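You operate a simulated robot arm through the tools that you are given. There is no shell and no other tool.

Carry out the task below with a simulated robot arm. There is one attempt and no reset: what you move stays moved.

## Task
Copy the purple Type A cassette and stand it in the Copied rack.
Fine: switch Lock on before it goes in and leave it on; set the dial to its type; wait for Copied.

The check looks at the end state, three seconds after you hand in, the way a careful person would. Anything else that was tipped, shoved, dropped, spilled or broken makes it a failure.

## Robot
A 7-joint arm with a two-finger parallel gripper, fixed in place. Base frame: the origin is on the floor under the middle of its stand, x ahead of it, y to its left, z up; the work surface is at about z = 0.78. Lengths are in m, angles in degrees, forces in N, time in s.
It reaches about 1.372 m from its shoulder. Its first joint turns from -149.0 to 149.0 degrees. Payload 3.43 kg.
The TCP is the grasp point between the finger pads, 0.03 m short of the fingertips. In the tool frame z runs along the fingers and y along their closing line. Largest opening 0.094 m; finger width 0.028, thickness 0.01; the body of the gripper, 0.05 by 0.096 m, starts 0.055 m behind the TCP.
Orientation is that of the tool frame in the base frame, as a unit quaternion [w, x, y, z]. With the fingers straight down and closing along the base's y, the tool's x points along the base's -x, its y along +y and its z along -z.

## Interface
- The arm moves only by the tool move_arm. Its argument "moves" is a list of rows, each an object of numbers (a shift or turn left out is 0, a gripper value left out holds the last): "dx", "dy", "dz": the shift along the tool's x, y, z in m; "ax", "ay", "az": the turn, a rotation vector about the tool's x, y, z in rad; "fingers": the gripper command, from -1 (fully open) to 1 (shut), values between in proportion. In form: [{"dx": .., "dy": .., "dz": .., "ax": .., "ay": .., "az": .., "fingers": ..}, ...]. A call has 1 to 20 rows; each row is the pose to reach, as a shift and turn from the pose commanded when the call began, along the tool's axes at that moment. Each row takes 0.2 s and may step no farther than 0.05 m and 8.6 degrees from the row before; otherwise, or with a gripper value out of range, the whole call is refused. A pose out of reach is approached as far as the arm can. The call stops where the force on the tool passes 90 N (or 10 N more than at its start, if that is more) or the arm is blocked; 0.2 s more then pass. The fingers move at their own pace (about 0.045 m/s each) and stop on an object; they squeeze with about 36 N. The grip force told is the motor's: it shows also when the fingers shut on nothing. Time passes only in rows, and 0.2 s behind the last, so rows that repeat a pose let the fingers close. It gives the time, the measured TCP pose, the force on the tool (base axes), the opening and the grip force at its end, in the units of the frame above (readings bear some noise), with the torque about the TCP (base axes, N m) and any sound that the robot's microphone picked up.
- Cameras (640 x 400 px; columns grow to the right, rows downward): "scene" is fixed at [0.4131, -0.6537, 1.3811]; the picture's right is [0.20, -0.98, 0.00], its down [-0.69, -0.14, -0.71] and it looks along [0.70, 0.14, -0.70] (base axes); focal length 327 px, centre (320, 200). "wrist" rides on the gripper at [0.076, 0.014, -0.103] in the tool frame; the picture's right is [-0.18, 0.98, 0.00], its down [-0.75, -0.14, -0.64] and it looks along [-0.63, -0.12, 0.77] (tool axes); focal length 243 px, centre (320, 200). There is no depth. A picture from a camera that has moved, and an enlarged one, comes with that camera's place and axes in the base frame and with its lens. The place of the scene camera against the robot may be out by one fixed shift of up to 0.018 m in any direction.
- grab_frame(camera): a new picture of that camera. No time passes.
- close_up(camera, box): a new picture of the part [left, top, right, bottom] of that camera's present view, enlarged. No time passes.
- sign_off(): hands the job in; it is judged then, once.

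Places have to be worked out from the pictures, the camera data and where the tool is seen. Open the gripper and draw the arm clear of the work before you hand the job in, unless the task says otherwise.

The tools are called after "Request:" as name(argument=value, ...) on one line, values as JSON. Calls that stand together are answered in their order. move_arm: Moves the arm, as the interface text tells. Its arguments: {"type":"object","properties":{"moves":{"type":"array"}},"required":["moves"]} The other tools are called the same way: grab_frame (camera) takes a picture; close_up (camera, box) takes an enlarged picture of a part of a camera's view; sign_off () hands the job in.

At the start:

```text
time_s: 0.0
ee_pos: [0.7521, -0.6406, 1.1183]
ee_rot: [0.0, 0.0, 1.0, 0.0]
contact_force: [0.5, -0.2, 0.0]
moment: [-0.03, 0.02, -0.02]
gripper_width: 0.0939
finger_force: 0.2
```

scene: 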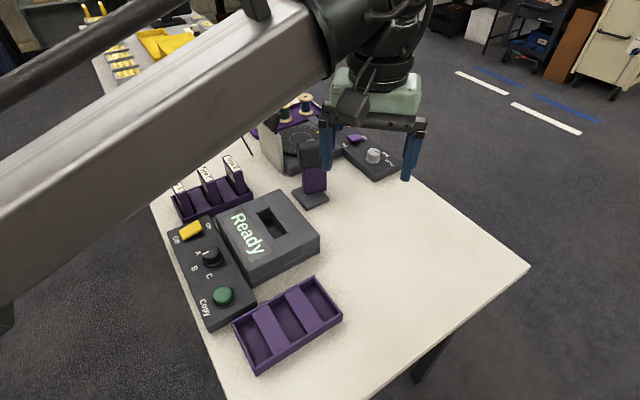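
wrist: 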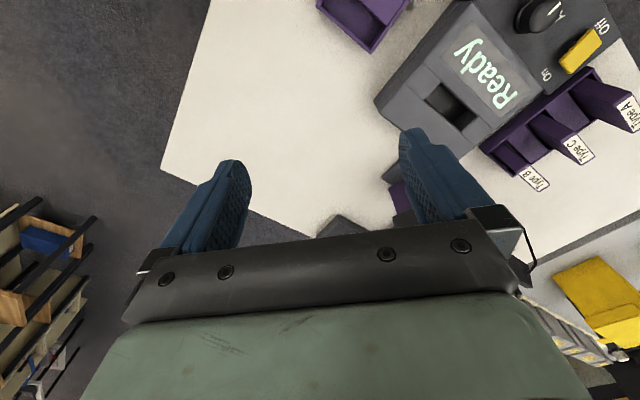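

The start pictures show a deck with "Ready" screen, a control panel with a yellow switch, a dial (A/B/C) and a green Copy button, a source rack with three purple cassettes (Type A, C, B), and an empty purple rack. I'll zoom in for detail first.

Request:
close_up(camera="scene", box=[140, 140, 360, 280])

Request:
close_up(camera="scene", box=[150, 200, 370, 380])

Request:
close_up(camera="wrist", box=[360, 0, 640, 200])

Request:
close_up(camera="scene", box=[240, 80, 440, 220])

```text
2.86 times, centred on (250, 210) of scene
camera zoom: at [0.4131, -0.6537, 1.3811], right [0.2, -0.98, 0.0], down [-0.69, -0.14, -0.71], along [0.7, 0.14, -0.7], focal length 934 px, centre (520, 171)
```

zoom: 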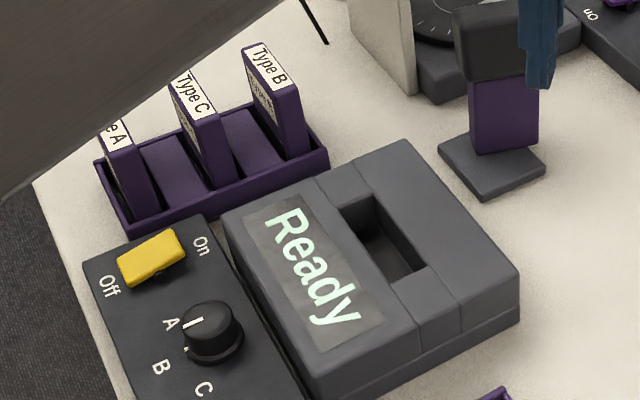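

```text
2.22 times, centred on (260, 290) of scene
camera zoom: at [0.4131, -0.6537, 1.3811], right [0.2, -0.98, 0.0], down [-0.69, -0.14, -0.71], along [0.7, 0.14, -0.7], focal length 727 px, centre (453, 0)
```

zoom: 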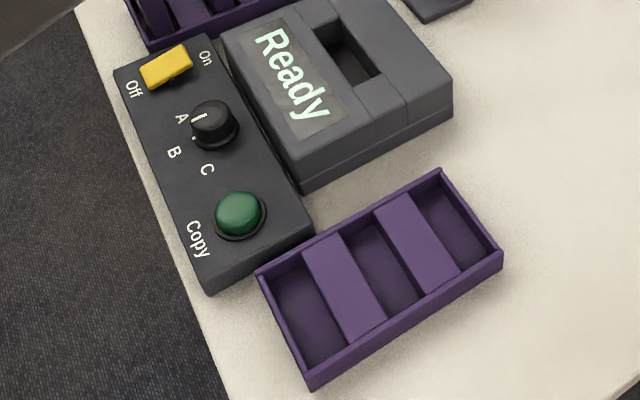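

```text
2.00 times, centred on (500, 100) of wrist
camera zoom: at [0.6753, -0.6269, 1.2216], right [0.18, 0.98, 0.0], down [0.75, -0.14, 0.64], along [0.63, -0.12, -0.77], focal length 485 px, centre (-40, 400)
```

zoom: 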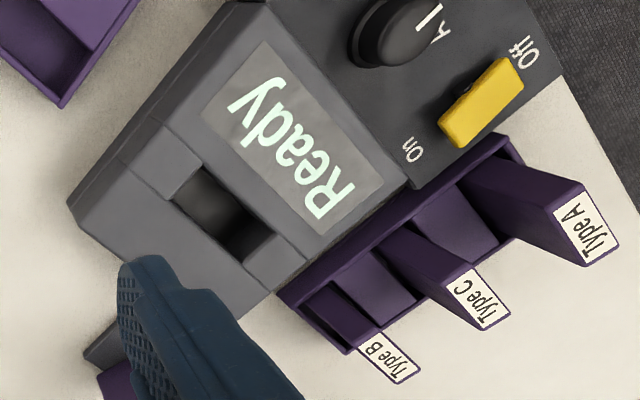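

```text
2.86 times, centred on (340, 150) of scene
camera zoom: at [0.4131, -0.6537, 1.3811], right [0.2, -0.98, 0.0], down [-0.69, -0.14, -0.71], along [0.7, 0.14, -0.7], focal length 934 px, centre (263, 343)
```

zoom: 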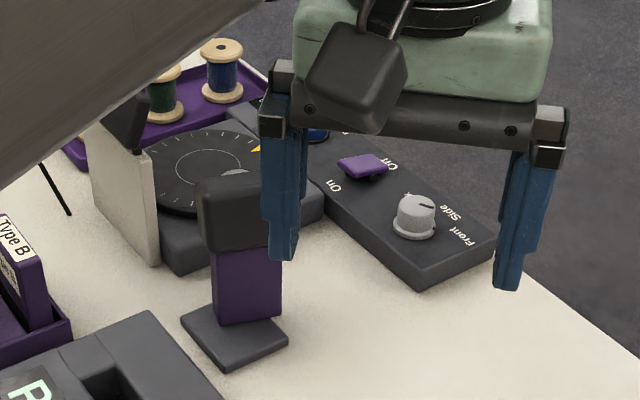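

The labels for "Lock" and "Copied" aren't readable yet. I'll move the arm high and sideways (well above everything) to get a wrist view over the rack of cassettes and the panel, and to clear the scene view.

Request:
move_arm(moves=[{"dy": 0.04, "dz": -0.02}, {"dy": 0.08, "dz": -0.04}, {"dy": 0.12, "dz": -0.06}, {"dy": 0.16, "dz": -0.08}, {"dy": 0.2, "dz": -0.08}, {"dy": 0.24, "dz": -0.08}, {"dy": 0.28, "dz": -0.08}, {"dy": 0.32, "dz": -0.08}, {"dy": 0.36, "dz": -0.08}])

Request:
grab_frame(camera="wrist")

Request:
grab_frame(camera="scene")

```text
time_s: 1.4
ee_pos: [0.7552, -0.4133, 1.1943]
ee_rot: [0.012, -0.006, 1.0, -0.007]
contact_force: [10.4, 2.2, -14.7]
moment: [-0.71, 0.11, -0.48]
gripper_width: 0.0939
finger_force: 0.0
out of reach, approached as far as the arm can: row 6
stopped in row 6: the force on the tool passed its limit at 93 N (the readings are from after the stop); the commanded pose is now the measured one
```

```text
taken
camera wrist: at [0.6773, -0.3993, 1.2944], right [0.17, 0.98, -0.01], down [0.74, -0.12, 0.66], along [0.65, -0.12, -0.75], focal length 243 px, centre (320, 200)
```

wrist: 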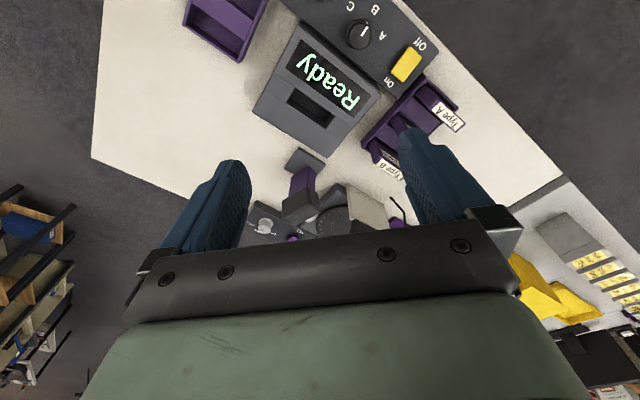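

```text
taken
```

scene: 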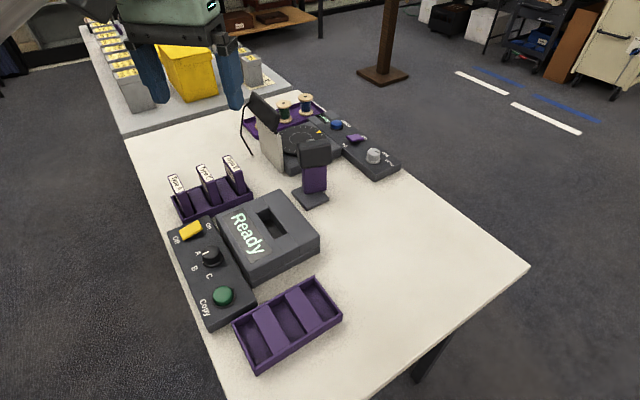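

The move stopped early (reach limit for that arm posture), but the table view is clear now. I'll zoom in on the panels and rack labels.

Request:
close_up(camera="scene", box=[150, 140, 330, 260])

Request:
close_up(camera="scene", box=[230, 80, 410, 200])

Request:
close_up(camera="scene", box=[160, 210, 360, 380])

Request:
close_up(camera="wrist", box=[340, 0, 500, 200])

Request:
close_up(camera="wrist", box=[170, 0, 350, 100])

Request:
move_arm(moves=[{"dx": 0.0}, {"dx": 0.0}])

```text
3.33 times, centred on (240, 200) of scene
camera zoom: at [0.4131, -0.6537, 1.3811], right [0.2, -0.98, 0.0], down [-0.69, -0.14, -0.71], along [0.7, 0.14, -0.7], focal length 1090 px, centre (587, 200)
```

zoom: 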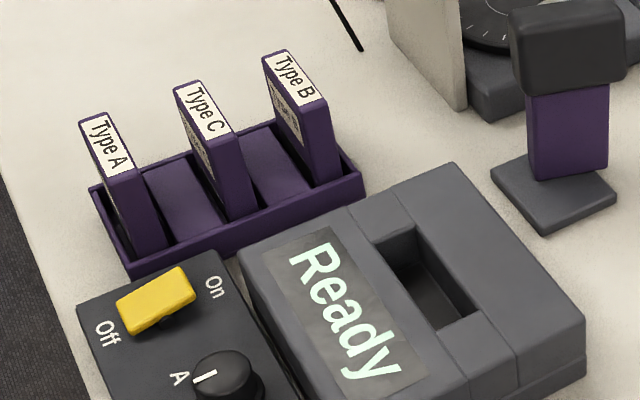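

```text
3.33 times, centred on (320, 140) of scene
camera zoom: at [0.4131, -0.6537, 1.3811], right [0.2, -0.98, 0.0], down [-0.69, -0.14, -0.71], along [0.7, 0.14, -0.7], focal length 1090 px, centre (320, 400)
```

zoom: 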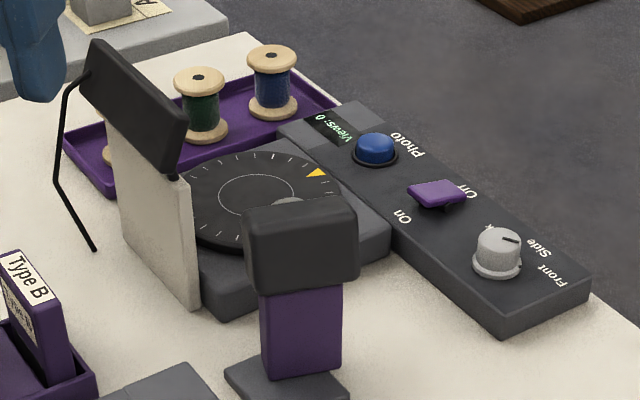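

```text
2.35 times, centred on (260, 295) of scene
camera zoom: at [0.4131, -0.6537, 1.3811], right [0.2, -0.98, 0.0], down [-0.69, -0.14, -0.71], along [0.7, 0.14, -0.7], focal length 769 px, centre (461, -24)
```

zoom: 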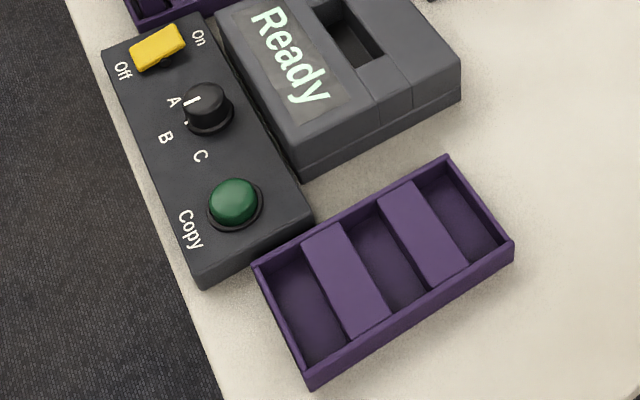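

```text
2.00 times, centred on (420, 100) of wrist
camera zoom: at [0.6773, -0.3993, 1.2944], right [0.17, 0.98, -0.01], down [0.74, -0.12, 0.66], along [0.65, -0.12, -0.75], focal length 485 px, centre (120, 400)
```

zoom: 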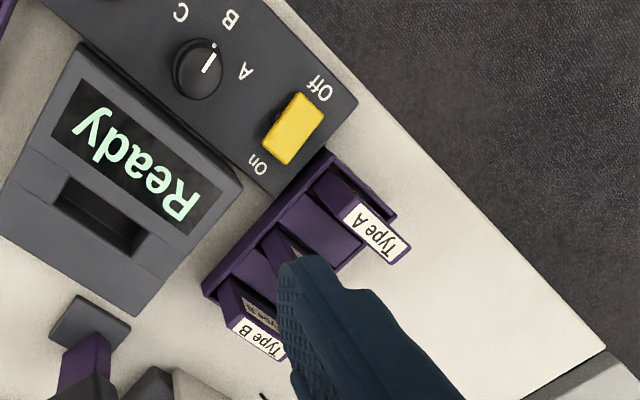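

```text
3.56 times, centred on (260, 50) of wrist
camera zoom: at [0.6773, -0.3993, 1.2944], right [0.17, 0.98, -0.01], down [0.74, -0.12, 0.66], along [0.65, -0.12, -0.75], focal length 863 px, centre (533, 733)
```

zoom: 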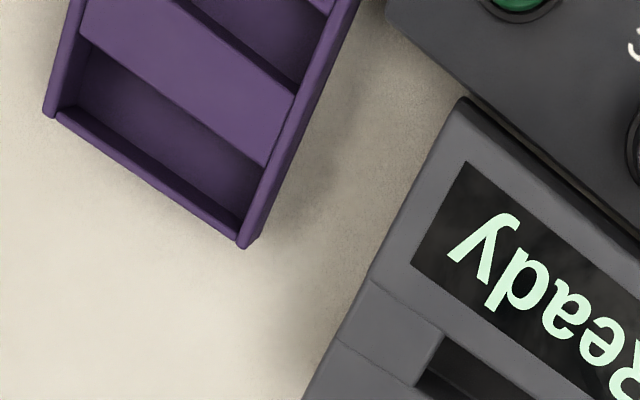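

```text
time_s: 2.0
ee_pos: [0.7568, -0.4134, 1.1936]
ee_rot: [0.011, -0.006, 1.0, -0.005]
contact_force: [11.7, -4.1, -24.0]
moment: [-0.28, -0.49, -0.07]
gripper_width: 0.0939
finger_force: 0.0
```

The force reading persists slightly, so I'm near a joint or reach limit at this height. I'll come down a little and back to relax it, then check.

Request:
move_arm(moves=[{"dz": 0.02}, {"dz": 0.04}, {"dz": 0.06}, {"dz": 0.06}, {"dz": 0.06}])

Request:
grab_frame(camera="scene")

```text
time_s: 3.2
ee_pos: [0.7564, -0.4147, 1.1332]
ee_rot: [0.009, -0.006, 1.0, -0.006]
contact_force: [0.4, -0.8, 0.1]
moment: [0.01, -0.03, 0.02]
gripper_width: 0.0938
finger_force: 0.1
```

```text
taken
```

scene: 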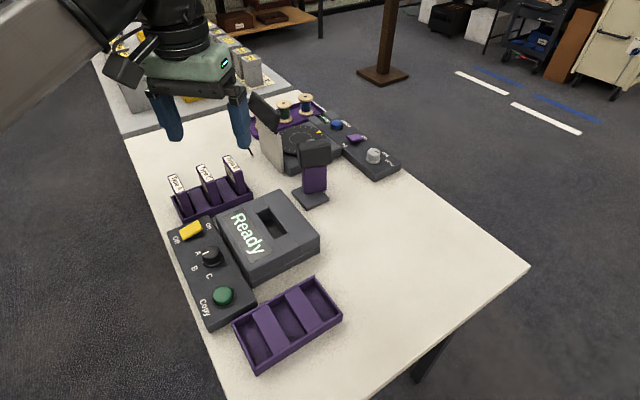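

Force is back to zero. Now a wrist frame and close-ups to triangulate the panel, deck slot and racks.

Request:
grab_frame(camera="wrist")

Request:
close_up(camera="wrist", box=[200, 0, 520, 200])

```text
taken
camera wrist: at [0.6785, -0.4002, 1.2341], right [0.17, 0.98, -0.01], down [0.74, -0.12, 0.66], along [0.65, -0.12, -0.75], focal length 243 px, centre (320, 200)
```

wrist: 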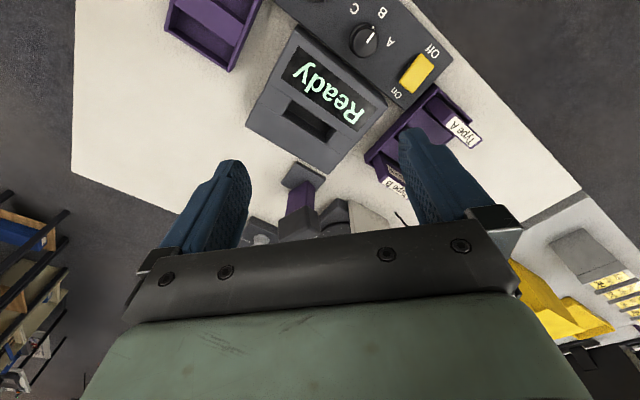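

```text
2.00 times, centred on (360, 100) of wrist
camera zoom: at [0.6785, -0.4002, 1.2341], right [0.17, 0.98, -0.01], down [0.74, -0.12, 0.66], along [0.65, -0.12, -0.75], focal length 485 px, centre (240, 400)
```

zoom: 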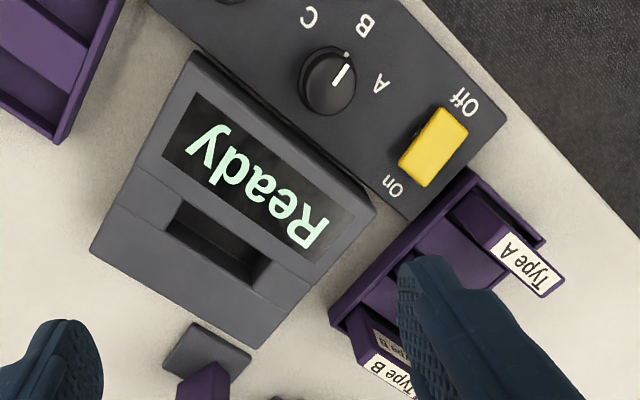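

I judge the table set is rotated about 45° from the base axes (front table edge running along roughly (0.72,0.70)); the knob is near (0.75,-0.35). I'll yaw the tool so its camera side faces back to the robot's side along the set's axes, and come above the panel for a closer look.

Request:
move_arm(moves=[{"dx": 0.008, "dy": 0.017, "dz": 0.011, "az": 0.114}, {"dx": 0.017, "dy": 0.034, "dz": 0.023, "az": 0.228}, {"dx": 0.025, "dy": 0.05, "dz": 0.035, "az": 0.342}, {"dx": 0.034, "dy": 0.067, "dz": 0.047, "az": 0.456}, {"dx": 0.042, "dy": 0.084, "dz": 0.059, "az": 0.57}, {"dx": 0.051, "dy": 0.1, "dz": 0.071, "az": 0.684}, {"dx": 0.059, "dy": 0.117, "dz": 0.083, "az": 0.797}, {"dx": 0.059, "dy": 0.117, "dz": 0.083, "az": 0.797}])

Request:
grab_frame(camera="wrist")

```text
time_s: 5.0
ee_pos: [0.6986, -0.2989, 1.0484]
ee_rot: [0.012, 0.383, 0.924, -0.002]
contact_force: [-1.0, 0.0, -0.1]
moment: [-0.01, 0.03, 0.01]
gripper_width: 0.0938
finger_force: 0.0
```

```text
taken
camera wrist: at [0.6525, -0.2342, 1.1495], right [0.83, 0.56, 0.01], down [0.42, -0.63, 0.66], along [0.38, -0.54, -0.75], focal length 243 px, centre (320, 200)
```

wrist: 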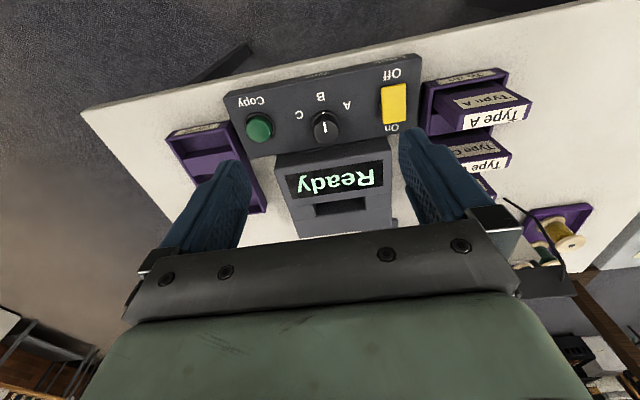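

Now the view is aligned with the set. I'll zoom in on the panel and the rack labels.

Request:
close_up(camera="wrist", box=[150, 40, 310, 140])

Request:
close_up(camera="wrist", box=[290, 50, 450, 150])

Request:
close_up(camera="wrist", box=[400, 40, 560, 140])

```text
4.00 times, centred on (230, 90) of wrist
camera zoom: at [0.6525, -0.2342, 1.1495], right [0.83, 0.56, 0.01], down [0.42, -0.63, 0.66], along [0.38, -0.54, -0.75], focal length 970 px, centre (680, 640)
```

zoom: 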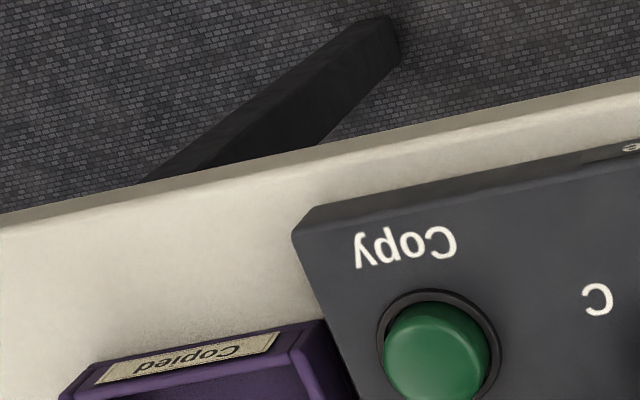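

```text
4.00 times, centred on (370, 100) of wrist
camera zoom: at [0.6525, -0.2342, 1.1495], right [0.83, 0.56, 0.01], down [0.42, -0.63, 0.66], along [0.38, -0.54, -0.75], focal length 970 px, centre (120, 600)
```

zoom: 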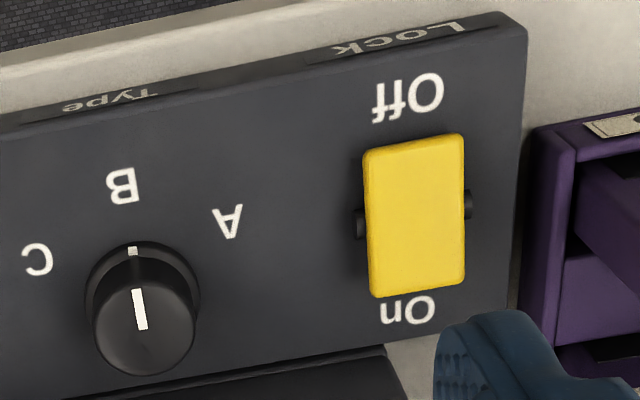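

```text
4.00 times, centred on (480, 90) of wrist
camera zoom: at [0.6525, -0.2342, 1.1495], right [0.83, 0.56, 0.01], down [0.42, -0.63, 0.66], along [0.38, -0.54, -0.75], focal length 970 px, centre (-320, 640)
```

zoom: 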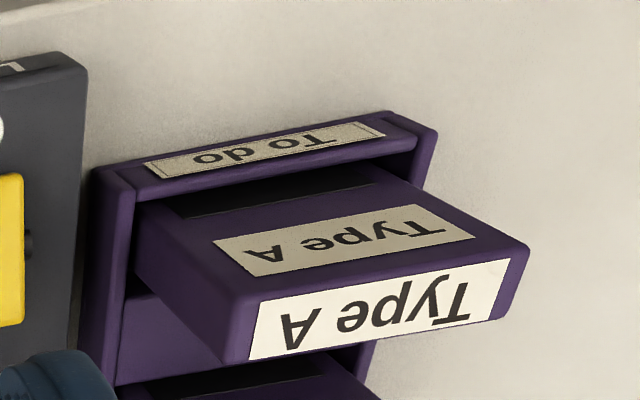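

Labels confirmed: yellow rocker = Lock (now Off), dial = Type (now at B, needs A), green = Copy, right rack = Copied, left rack = To do. I'll zoom in on the deck and the racks to measure positions and heights.

Request:
close_up(camera="wrist", box=[220, 90, 420, 240])

Request:
close_up(camera="scene", box=[160, 150, 330, 290])

Request:
grab_frame(camera="scene")

```text
2.67 times, centred on (320, 165) of wrist
camera zoom: at [0.6525, -0.2342, 1.1495], right [0.83, 0.56, 0.01], down [0.42, -0.63, 0.66], along [0.38, -0.54, -0.75], focal length 647 px, centre (320, 293)
```

zoom: 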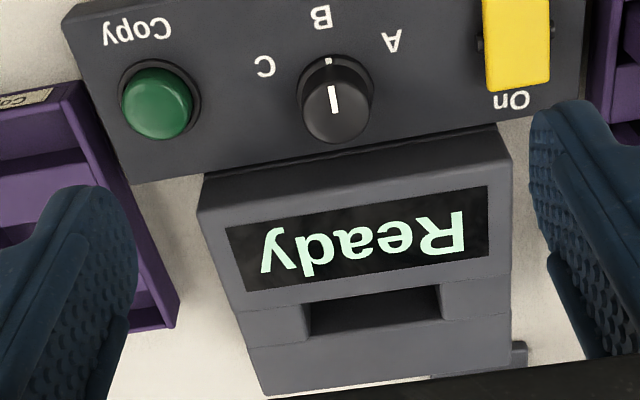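

```text
2.86 times, centred on (245, 220) of scene
camera zoom: at [0.4131, -0.6537, 1.3811], right [0.2, -0.98, 0.0], down [-0.69, -0.14, -0.71], along [0.7, 0.14, -0.7], focal length 934 px, centre (534, 143)
```

zoom: 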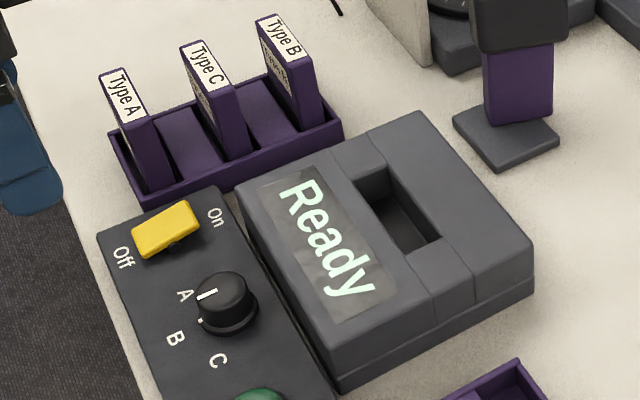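

```text
taken
```

scene: 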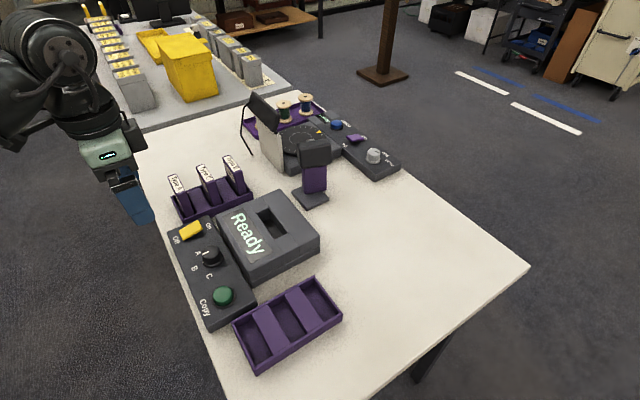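

Measurements so far: knob ≈ (0.746,-0.349), top z≈0.838; rocker centre ≈ (0.80,-0.27); cassette A top ≈ (0.884,-0.2125,0.88); deck top z≈0.835; the set is at 45°. I'll shut the fingers, straighten the small tilt, and hover above the rocker's On end to look closely.

Request:
move_arm(moves=[{"dx": -0.016, "dy": 0.022, "dz": 0.02, "ax": 0.0056, "ay": 0.0238, "fingers": 1}, {"dx": -0.033, "dy": 0.044, "dz": 0.04, "ax": 0.0056, "ay": 0.0238, "fingers": 1}, {"dx": -0.05, "dy": 0.066, "dz": 0.06, "ax": 0.0056, "ay": 0.0238, "fingers": 1}, {"dx": -0.0668, "dy": 0.0893, "dz": 0.08, "ax": 0.0056, "ay": 0.0238, "fingers": 1}, {"dx": -0.0668, "dy": 0.0893, "dz": 0.098, "ax": 0.0056, "ay": 0.0238, "fingers": 1}, {"dx": -0.0668, "dy": 0.0893, "dz": 0.098, "ax": 0.0056, "ay": 0.0238, "fingers": 1}, {"dx": -0.0668, "dy": 0.0893, "dz": 0.098, "ax": 0.0056, "ay": 0.0238, "fingers": 1}])

Request:
grab_frame(camera="wrist")

Request:
grab_frame(camera="scene")

```text
time_s: 6.6
ee_pos: [0.8104, -0.2836, 0.951]
ee_rot: [-0.001, 0.383, 0.924, 0.001]
contact_force: [-0.8, 0.6, 1.1]
moment: [-0.02, 0.02, 0.01]
gripper_width: 0.0
finger_force: 33.3
```

```text
taken
camera wrist: at [0.7669, -0.2203, 1.0548], right [0.82, 0.57, 0.0], down [0.43, -0.63, 0.64], along [0.36, -0.53, -0.77], focal length 243 px, centre (320, 200)
```

wrist: 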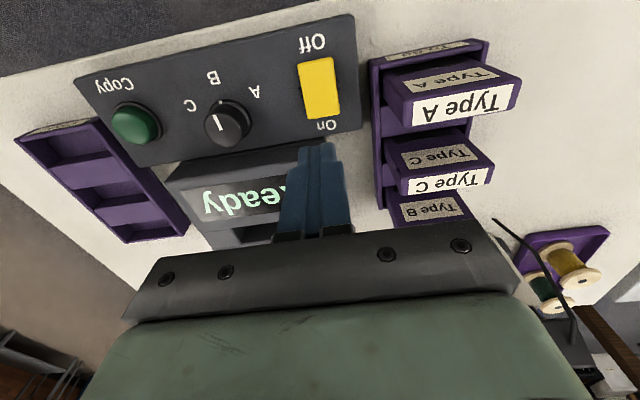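

```text
taken
```

scene: 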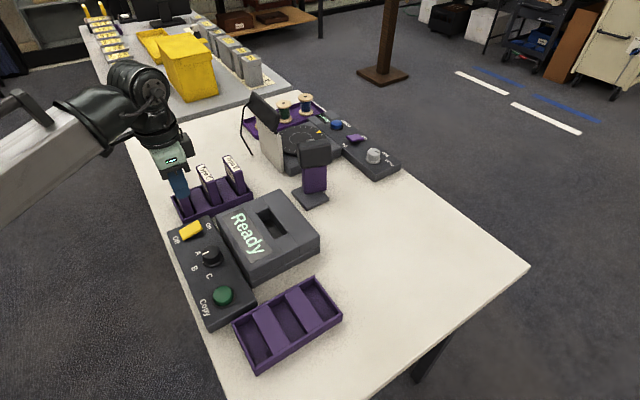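

Orientation is now clean and the wrist view shows the rocker right beside the fingertips. I'll zoom in on the rocker, knob and fingertip.

Request:
close_up(camera="wrist", box=[260, 20, 380, 180])

Request:
close_up(camera="wrist", box=[80, 60, 280, 185])

Request:
close_up(camera="wrist", box=[350, 20, 550, 230])

Request:
close_up(camera="wrist", box=[0, 80, 200, 250])

```text
2.50 times, centred on (320, 100) of wrist
camera zoom: at [0.7669, -0.2203, 1.0548], right [0.82, 0.57, 0.0], down [0.43, -0.63, 0.64], along [0.36, -0.53, -0.77], focal length 606 px, centre (320, 450)
```

zoom: 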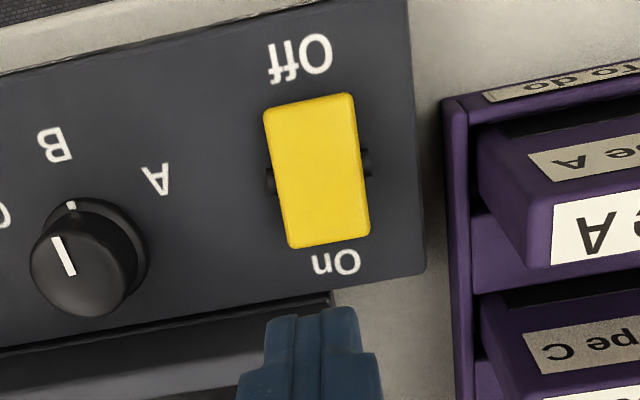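

```text
3.20 times, centred on (180, 122) of wrist
camera zoom: at [0.7669, -0.2203, 1.0548], right [0.82, 0.57, 0.0], down [0.43, -0.63, 0.64], along [0.36, -0.53, -0.77], focal length 776 px, centre (768, 448)
```

zoom: 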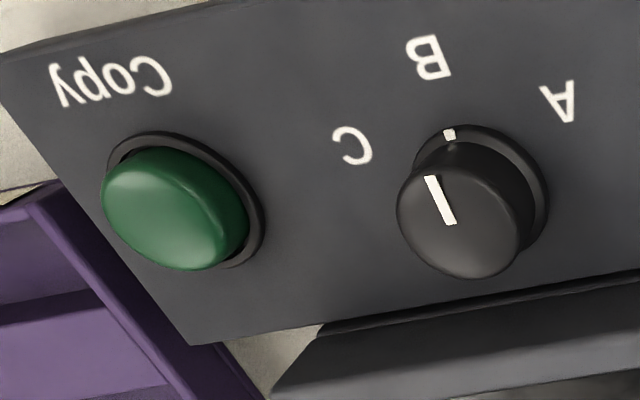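

```text
1.90 times, centred on (450, 125) of wrist
camera zoom: at [0.7669, -0.2203, 1.0548], right [0.82, 0.57, 0.0], down [0.43, -0.63, 0.64], along [0.36, -0.53, -0.77], focal length 462 px, centre (72, 343)
```

zoom: 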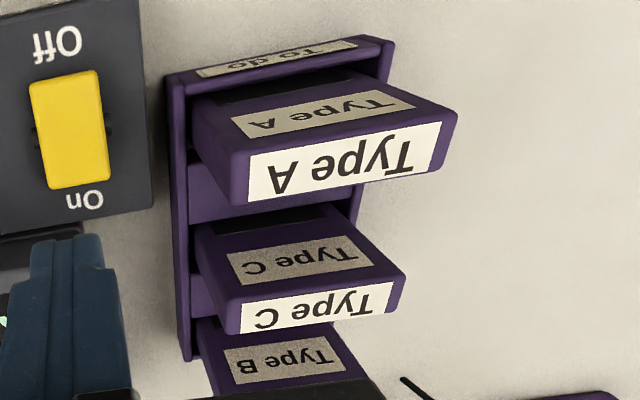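

```text
2.35 times, centred on (100, 165) of wrist
camera zoom: at [0.7669, -0.2203, 1.0548], right [0.82, 0.57, 0.0], down [0.43, -0.63, 0.64], along [0.36, -0.53, -0.77], focal length 571 px, centre (838, 282)
```

zoom: 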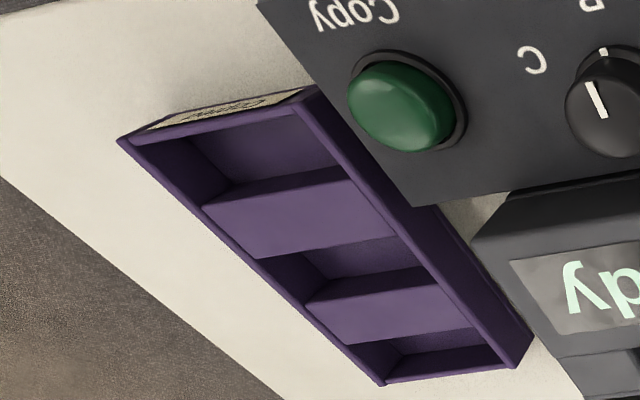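

Panel surface is z≈0.812; the rocker spans q≈0.738–0.782 along its length and its On end is about 7 mm further out than my TCP. I'll shift over the On end and descend to just above it.

Request:
move_arm(moves=[{"dx": -0.007, "dy": 0.0025, "dz": 0.03}, {"dx": -0.007, "dy": 0.0025, "dz": 0.055}, {"dx": -0.007, "dy": 0.0025, "dz": 0.075}, {"dx": -0.007, "dy": 0.0025, "dz": 0.083}, {"dx": -0.007, "dy": 0.0025, "dz": 0.083}])

Request:
close_up(camera="wrist", box=[240, 60, 400, 180])

Request:
close_up(camera="scene", box=[130, 170, 270, 270])

```text
time_s: 7.8
ee_pos: [0.8167, -0.2874, 0.8681]
ee_rot: [-0.001, 0.383, 0.924, 0.0]
contact_force: [-0.3, -0.1, 0.4]
moment: [0.02, -0.03, -0.01]
gripper_width: 0.0
finger_force: 33.3
```

```text
3.33 times, centred on (320, 120) of wrist
camera zoom: at [0.7733, -0.2234, 0.9717], right [0.82, 0.57, 0.0], down [0.43, -0.63, 0.64], along [0.36, -0.53, -0.77], focal length 809 px, centre (320, 467)
```

zoom: 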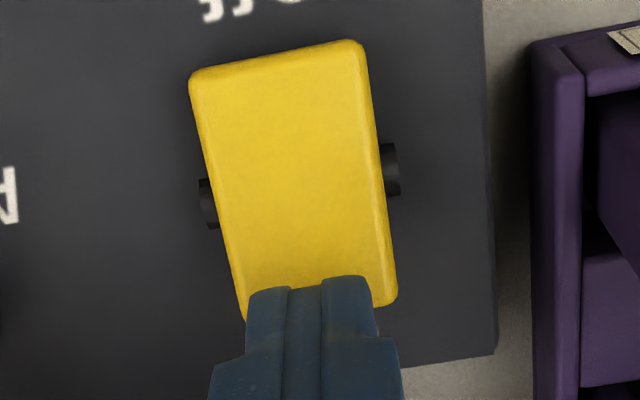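

```text
4.00 times, centred on (200, 220) of scene
camera zoom: at [0.4131, -0.6537, 1.3811], right [0.2, -0.98, 0.0], down [-0.69, -0.14, -0.71], along [0.7, 0.14, -0.7], focal length 1308 px, centre (800, 120)
```

zoom: 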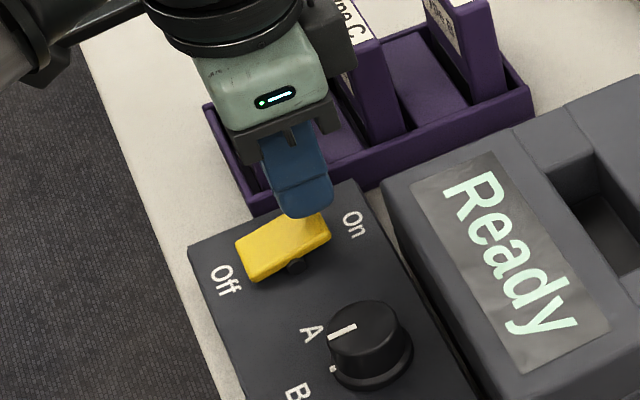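

The closed fingertips are right over the rocker's raised On end. I'll press down gently in small steps and watch the force.

Request:
move_arm(moves=[{"dz": 0.003}, {"dz": 0.006}, {"dz": 0.009}, {"dz": 0.012}, {"dz": 0.012}])

Request:
close_up(camera="wrist", box=[240, 60, 400, 180])

Request:
close_up(camera="scene", box=[130, 170, 270, 270])

```text
time_s: 9.0
ee_pos: [0.8168, -0.2862, 0.8575]
ee_rot: [0.0, 0.382, 0.924, 0.001]
contact_force: [1.6, -1.0, 0.8]
moment: [-0.04, -0.02, 0.01]
gripper_width: 0.0
finger_force: 33.0
```

```text
3.33 times, centred on (320, 120) of wrist
camera zoom: at [0.7731, -0.2239, 0.9602], right [0.82, 0.57, 0.0], down [0.43, -0.63, 0.64], along [0.36, -0.53, -0.77], focal length 809 px, centre (320, 467)
```

zoom: 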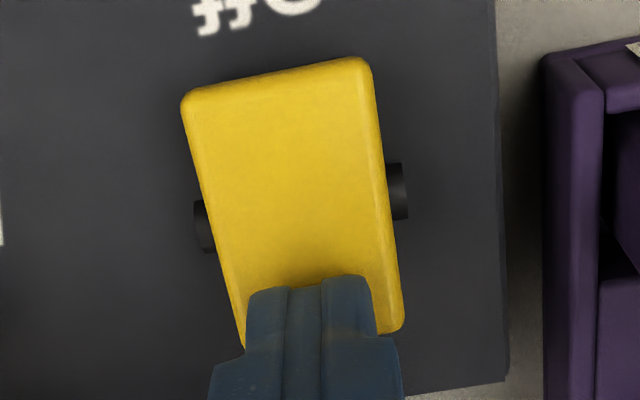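

```text
4.00 times, centred on (200, 220) of scene
camera zoom: at [0.4131, -0.6537, 1.3811], right [0.2, -0.98, 0.0], down [-0.69, -0.14, -0.71], along [0.7, 0.14, -0.7], focal length 1308 px, centre (800, 120)
```

zoom: 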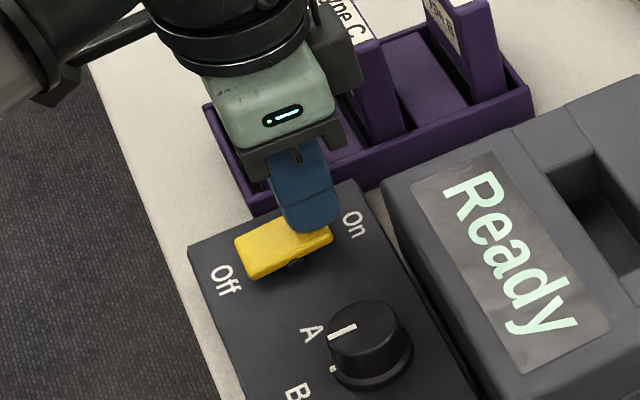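

Contact is just about to happen (no force yet, fingertips at z≈0.8275). Continue pressing in small steps.

Request:
move_arm(moves=[{"dz": 0.002}, {"dz": 0.004}, {"dz": 0.006}, {"dz": 0.008}, {"dz": 0.008}])

Request:
close_up(camera="wrist", box=[240, 60, 400, 180])

Request:
close_up(camera="scene", box=[130, 170, 270, 270])

```text
time_s: 10.2
ee_pos: [0.8169, -0.2878, 0.8538]
ee_rot: [0.003, 0.383, 0.924, 0.0]
contact_force: [5.0, -5.1, 80.6]
moment: [0.58, 0.64, -0.23]
gripper_width: 0.0001
finger_force: 32.8
```

```text
3.33 times, centred on (320, 120) of wrist
camera zoom: at [0.7724, -0.2235, 0.9566], right [0.83, 0.56, 0.0], down [0.43, -0.63, 0.65], along [0.37, -0.53, -0.76], focal length 809 px, centre (320, 467)
```

zoom: 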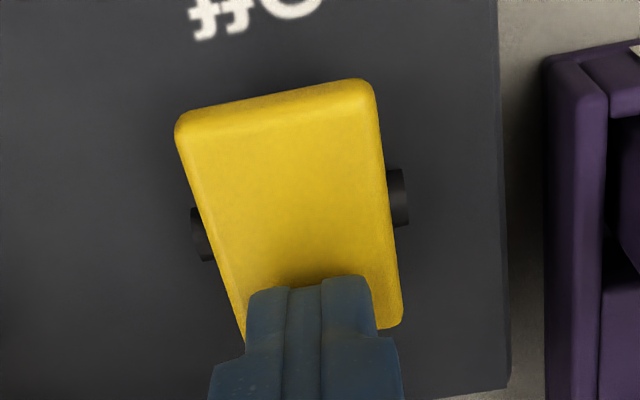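

```text
4.00 times, centred on (200, 220) of scene
camera zoom: at [0.4131, -0.6537, 1.3811], right [0.2, -0.98, 0.0], down [-0.69, -0.14, -0.71], along [0.7, 0.14, -0.7], focal length 1308 px, centre (800, 120)
```

zoom: 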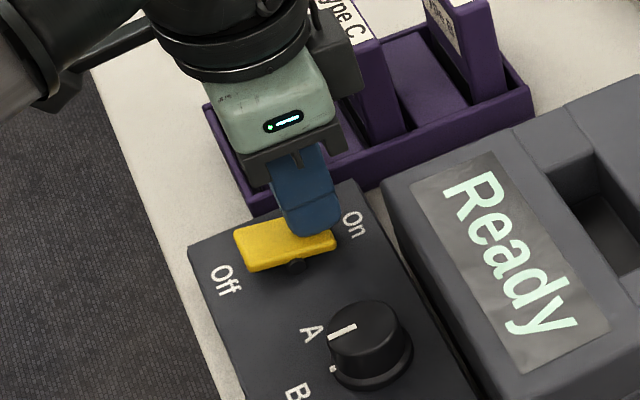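

The rocker has flipped (Off end now raised) and hit its stop at 80 N. I'll lift off and check it stays On.

Request:
move_arm(moves=[{"dz": -0.01}, {"dz": -0.04}, {"dz": -0.075}, {"dz": -0.1}, {"dz": -0.1}])

Request:
close_up(camera="wrist", box=[240, 20, 400, 140])

Request:
close_up(camera="scene", box=[130, 170, 270, 270])

Request:
grab_frame(camera="wrist")

```text
time_s: 11.4
ee_pos: [0.8175, -0.2861, 0.9486]
ee_rot: [-0.002, 0.383, 0.924, 0.001]
contact_force: [0.3, -0.2, -0.2]
moment: [-0.02, 0.04, 0.02]
gripper_width: 0.0
finger_force: 33.1
```

```text
3.33 times, centred on (320, 80) of wrist
camera zoom: at [0.773, -0.2231, 1.0519], right [0.82, 0.57, 0.0], down [0.43, -0.63, 0.64], along [0.36, -0.53, -0.77], focal length 809 px, centre (320, 600)
```

zoom: 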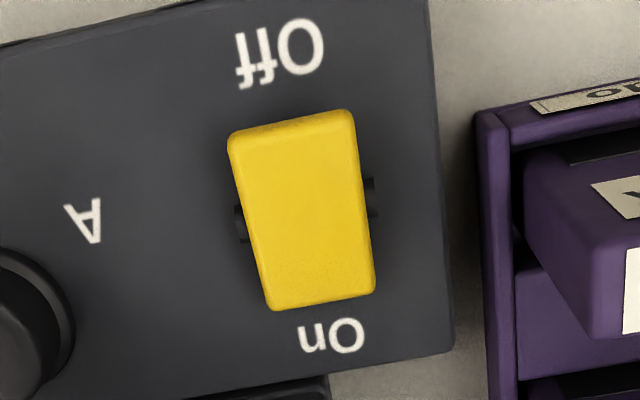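

```text
4.00 times, centred on (200, 220) of scene
camera zoom: at [0.4131, -0.6537, 1.3811], right [0.2, -0.98, 0.0], down [-0.69, -0.14, -0.71], along [0.7, 0.14, -0.7], focal length 1308 px, centre (800, 120)
```

zoom: 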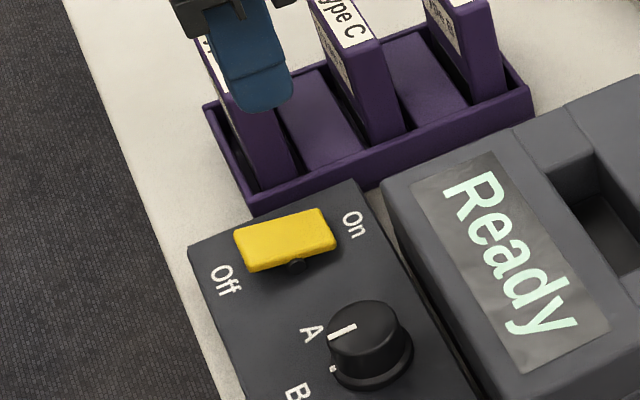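

```text
taken
camera wrist: at [0.773, -0.2231, 1.0519], right [0.82, 0.57, 0.0], down [0.43, -0.63, 0.64], along [0.36, -0.53, -0.77], focal length 243 px, centre (320, 200)
```

wrist: 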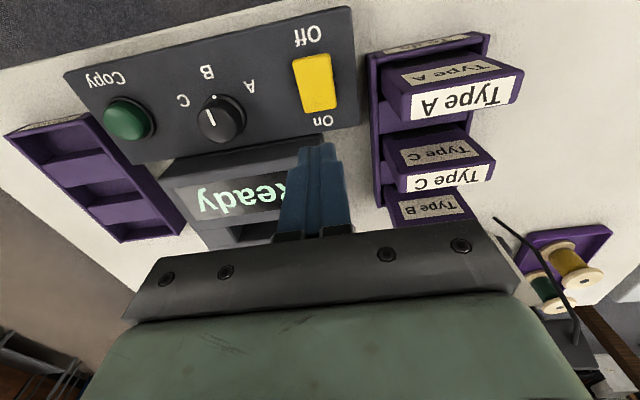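

Lock is On (On end down, Off end up). Next the dial: knob centre triangulates to p≈0.280, q≈0.7756, top z≈0.8395, A about 58–60° from B. I'll hover above the knob with fingers part open, pre-turned 30° the opposite way so the twist ends at +30°.

Request:
move_arm(moves=[{"dx": 0.001, "dy": -0.024, "dz": 0.0, "az": -0.13, "fingers": -0.28}, {"dx": 0.0024, "dy": -0.048, "dz": 0.0, "az": -0.26, "fingers": -0.28}, {"dx": 0.0036, "dy": -0.072, "dz": 0.005, "az": -0.39, "fingers": -0.28}, {"dx": 0.0048, "dy": -0.0958, "dz": 0.015, "az": -0.52, "fingers": -0.28}, {"dx": 0.0048, "dy": -0.0958, "dz": 0.025, "az": -0.52, "fingers": -0.28}, {"dx": 0.0048, "dy": -0.0958, "dz": 0.025, "az": -0.52, "fingers": -0.28}])

Request:
grab_frame(camera="wrist")

Request:
close_up(camera="scene", box=[130, 190, 290, 310])

```text
time_s: 12.8
ee_pos: [0.7442, -0.351, 0.9239]
ee_rot: [-0.001, 0.132, 0.991, 0.0]
contact_force: [-0.9, -0.3, -0.2]
moment: [-0.02, -0.01, -0.01]
gripper_width: 0.0603
finger_force: 0.0
```

```text
taken
camera wrist: at [0.6752, -0.3177, 1.0271], right [0.43, 0.9, 0.0], down [0.69, -0.33, 0.64], along [0.58, -0.28, -0.77], focal length 243 px, centre (320, 200)
```

wrist: 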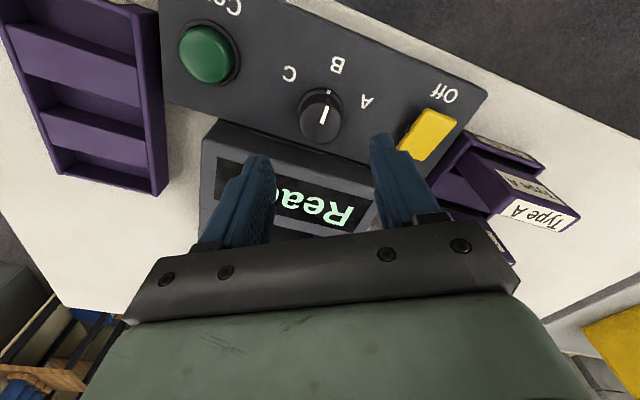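

```text
3.33 times, centred on (210, 250) of scene
camera zoom: at [0.4131, -0.6537, 1.3811], right [0.2, -0.98, 0.0], down [-0.69, -0.14, -0.71], along [0.7, 0.14, -0.7], focal length 1090 px, centre (687, 33)
```

zoom: 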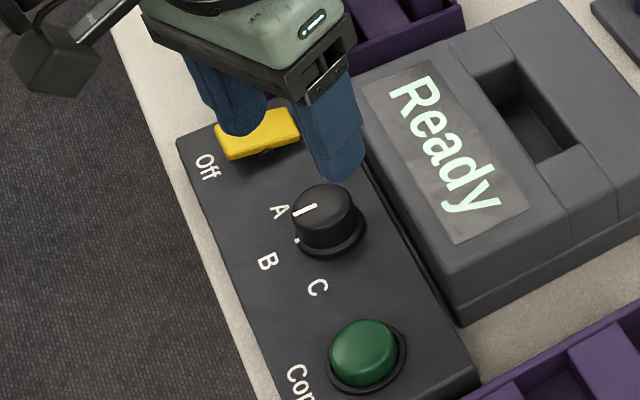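

The knob centre projects exactly where the TCP axis should land (≈(321,125)). Descending to straddle the knob with fingertips at z≈0.821.

Request:
move_arm(moves=[{"dz": 0.025}, {"dz": 0.05}, {"dz": 0.065}, {"dz": 0.072}, {"dz": 0.072}])

Request:
grab_frame(camera="wrist")

Request:
close_up(camera="scene", box=[130, 190, 290, 310])

```text
time_s: 14.0
ee_pos: [0.7463, -0.3502, 0.8528]
ee_rot: [-0.001, 0.132, 0.991, 0.0]
contact_force: [0.9, 0.4, 0.0]
moment: [-0.02, 0.04, 0.01]
gripper_width: 0.0602
finger_force: 0.2
```

```text
taken
camera wrist: at [0.6758, -0.3179, 0.9547], right [0.44, 0.9, 0.0], down [0.69, -0.33, 0.64], along [0.58, -0.28, -0.77], focal length 243 px, centre (320, 200)
```

wrist: 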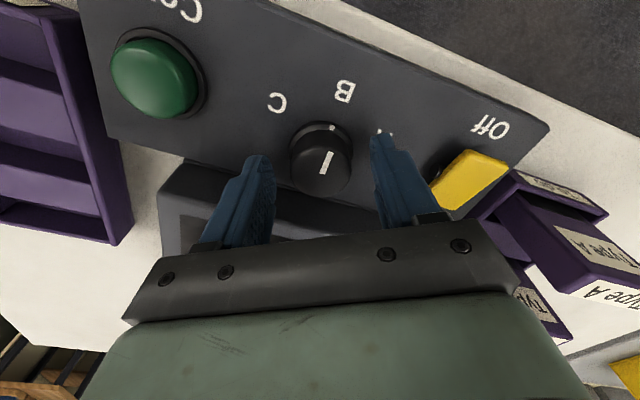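

```text
3.33 times, centred on (210, 250) of scene
camera zoom: at [0.4131, -0.6537, 1.3811], right [0.2, -0.98, 0.0], down [-0.69, -0.14, -0.71], along [0.7, 0.14, -0.7], focal length 1090 px, centre (687, 33)
```

zoom: 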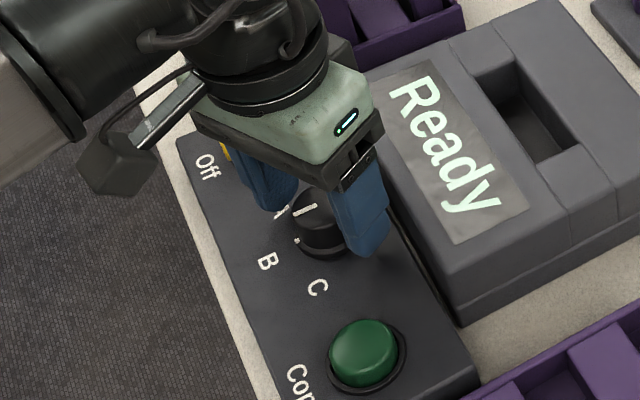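

The knob sits between the fingers, clear of the deck. Closing on it now.

Request:
move_arm(moves=[{"fingers": 1}, {"fingers": 1}, {"fingers": 1}, {"fingers": 1}, {"fingers": 1}])

Request:
grab_frame(camera="wrist")

```text
time_s: 15.2
ee_pos: [0.7462, -0.35, 0.852]
ee_rot: [-0.001, 0.133, 0.991, 0.002]
contact_force: [0.5, 2.8, -1.1]
moment: [0.1, -0.04, 0.0]
gripper_width: 0.0354
finger_force: 45.2
```

```text
taken
camera wrist: at [0.6759, -0.3176, 0.9547], right [0.43, 0.9, 0.0], down [0.69, -0.33, 0.64], along [0.58, -0.28, -0.77], focal length 243 px, centre (320, 200)
```

wrist: 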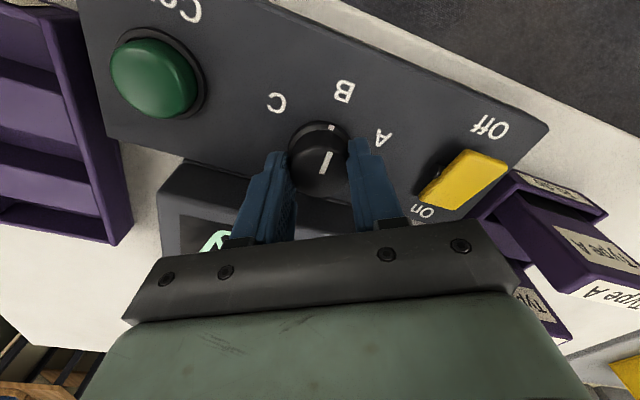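

Knob gripped (35 mm wide, well centred). Turning it about +59° about the tool axis, towards A.

Request:
move_arm(moves=[{"az": 0.13, "fingers": 1}, {"az": 0.26, "fingers": 1}, {"az": 0.39, "fingers": 1}, {"az": 0.52, "fingers": 1}, {"az": 0.65, "fingers": 1}, {"az": 0.78, "fingers": 1}, {"az": 0.91, "fingers": 1}, {"az": 1.03, "fingers": 1}, {"az": 1.03, "fingers": 1}])

Request:
grab_frame(camera="wrist")

Request:
close_up(camera="scene", box=[130, 190, 290, 310])

```text
time_s: 17.2
ee_pos: [0.7455, -0.3504, 0.8525]
ee_rot: [-0.001, 0.604, 0.797, 0.001]
contact_force: [4.6, 15.4, -8.9]
moment: [0.5, -0.11, -0.01]
gripper_width: 0.035
finger_force: 44.6
```

```text
taken
camera wrist: at [0.7392, -0.2738, 0.9548], right [1.0, 0.09, 0.0], down [0.07, -0.77, 0.64], along [0.06, -0.64, -0.77], focal length 243 px, centre (320, 200)
```

wrist: 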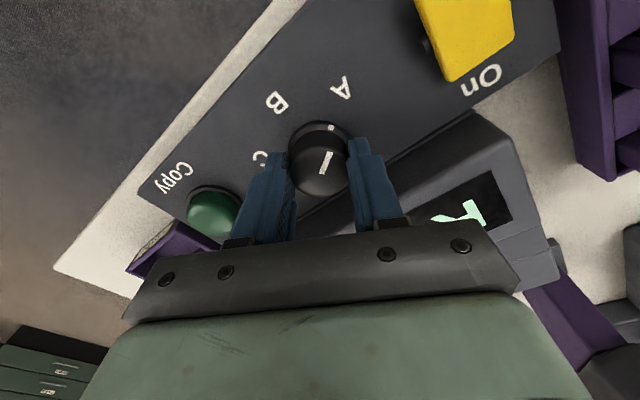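

```text
3.33 times, centred on (210, 250) of scene
camera zoom: at [0.4131, -0.6537, 1.3811], right [0.2, -0.98, 0.0], down [-0.69, -0.14, -0.71], along [0.7, 0.14, -0.7], focal length 1090 px, centre (687, 33)
```

zoom: 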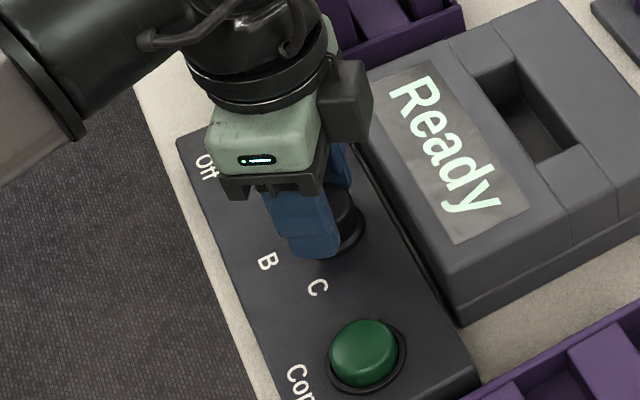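

The pointer now points to about A. I'll open the fingers and lift to check it closely.

Request:
move_arm(moves=[{"fingers": -0.28}, {"fingers": -0.28}, {"fingers": -0.28}, {"dz": -0.03, "fingers": -0.28}, {"dz": -0.07, "fingers": -0.28}, {"dz": -0.11, "fingers": -0.28}, {"dz": -0.11, "fingers": -0.28}])

Request:
close_up(camera="wrist", box=[240, 60, 400, 160])

Request:
close_up(camera="scene", box=[160, 220, 280, 310])

```text
time_s: 18.8
ee_pos: [0.7471, -0.3508, 0.9624]
ee_rot: [-0.001, 0.604, 0.797, 0.001]
contact_force: [0.1, -1.0, -0.5]
moment: [0.0, -0.01, -0.02]
gripper_width: 0.0601
finger_force: 0.1
```

```text
4.00 times, centred on (320, 110) of wrist
camera zoom: at [0.7397, -0.2742, 1.065], right [1.0, 0.09, 0.0], down [0.07, -0.76, 0.64], along [0.06, -0.64, -0.77], focal length 970 px, centre (320, 560)
```

zoom: 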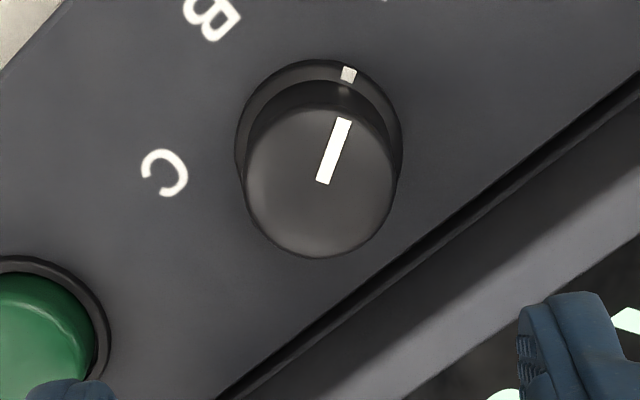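

```text
4.44 times, centred on (220, 265) of scene
camera zoom: at [0.4131, -0.6537, 1.3811], right [0.2, -0.98, 0.0], down [-0.69, -0.14, -0.71], along [0.7, 0.14, -0.7], focal length 1453 px, centre (764, -89)
```

zoom: 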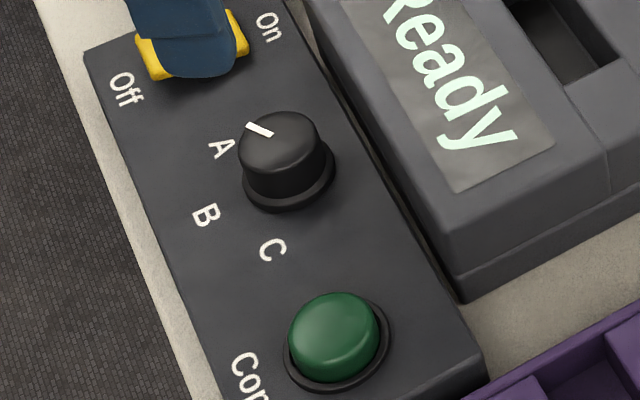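

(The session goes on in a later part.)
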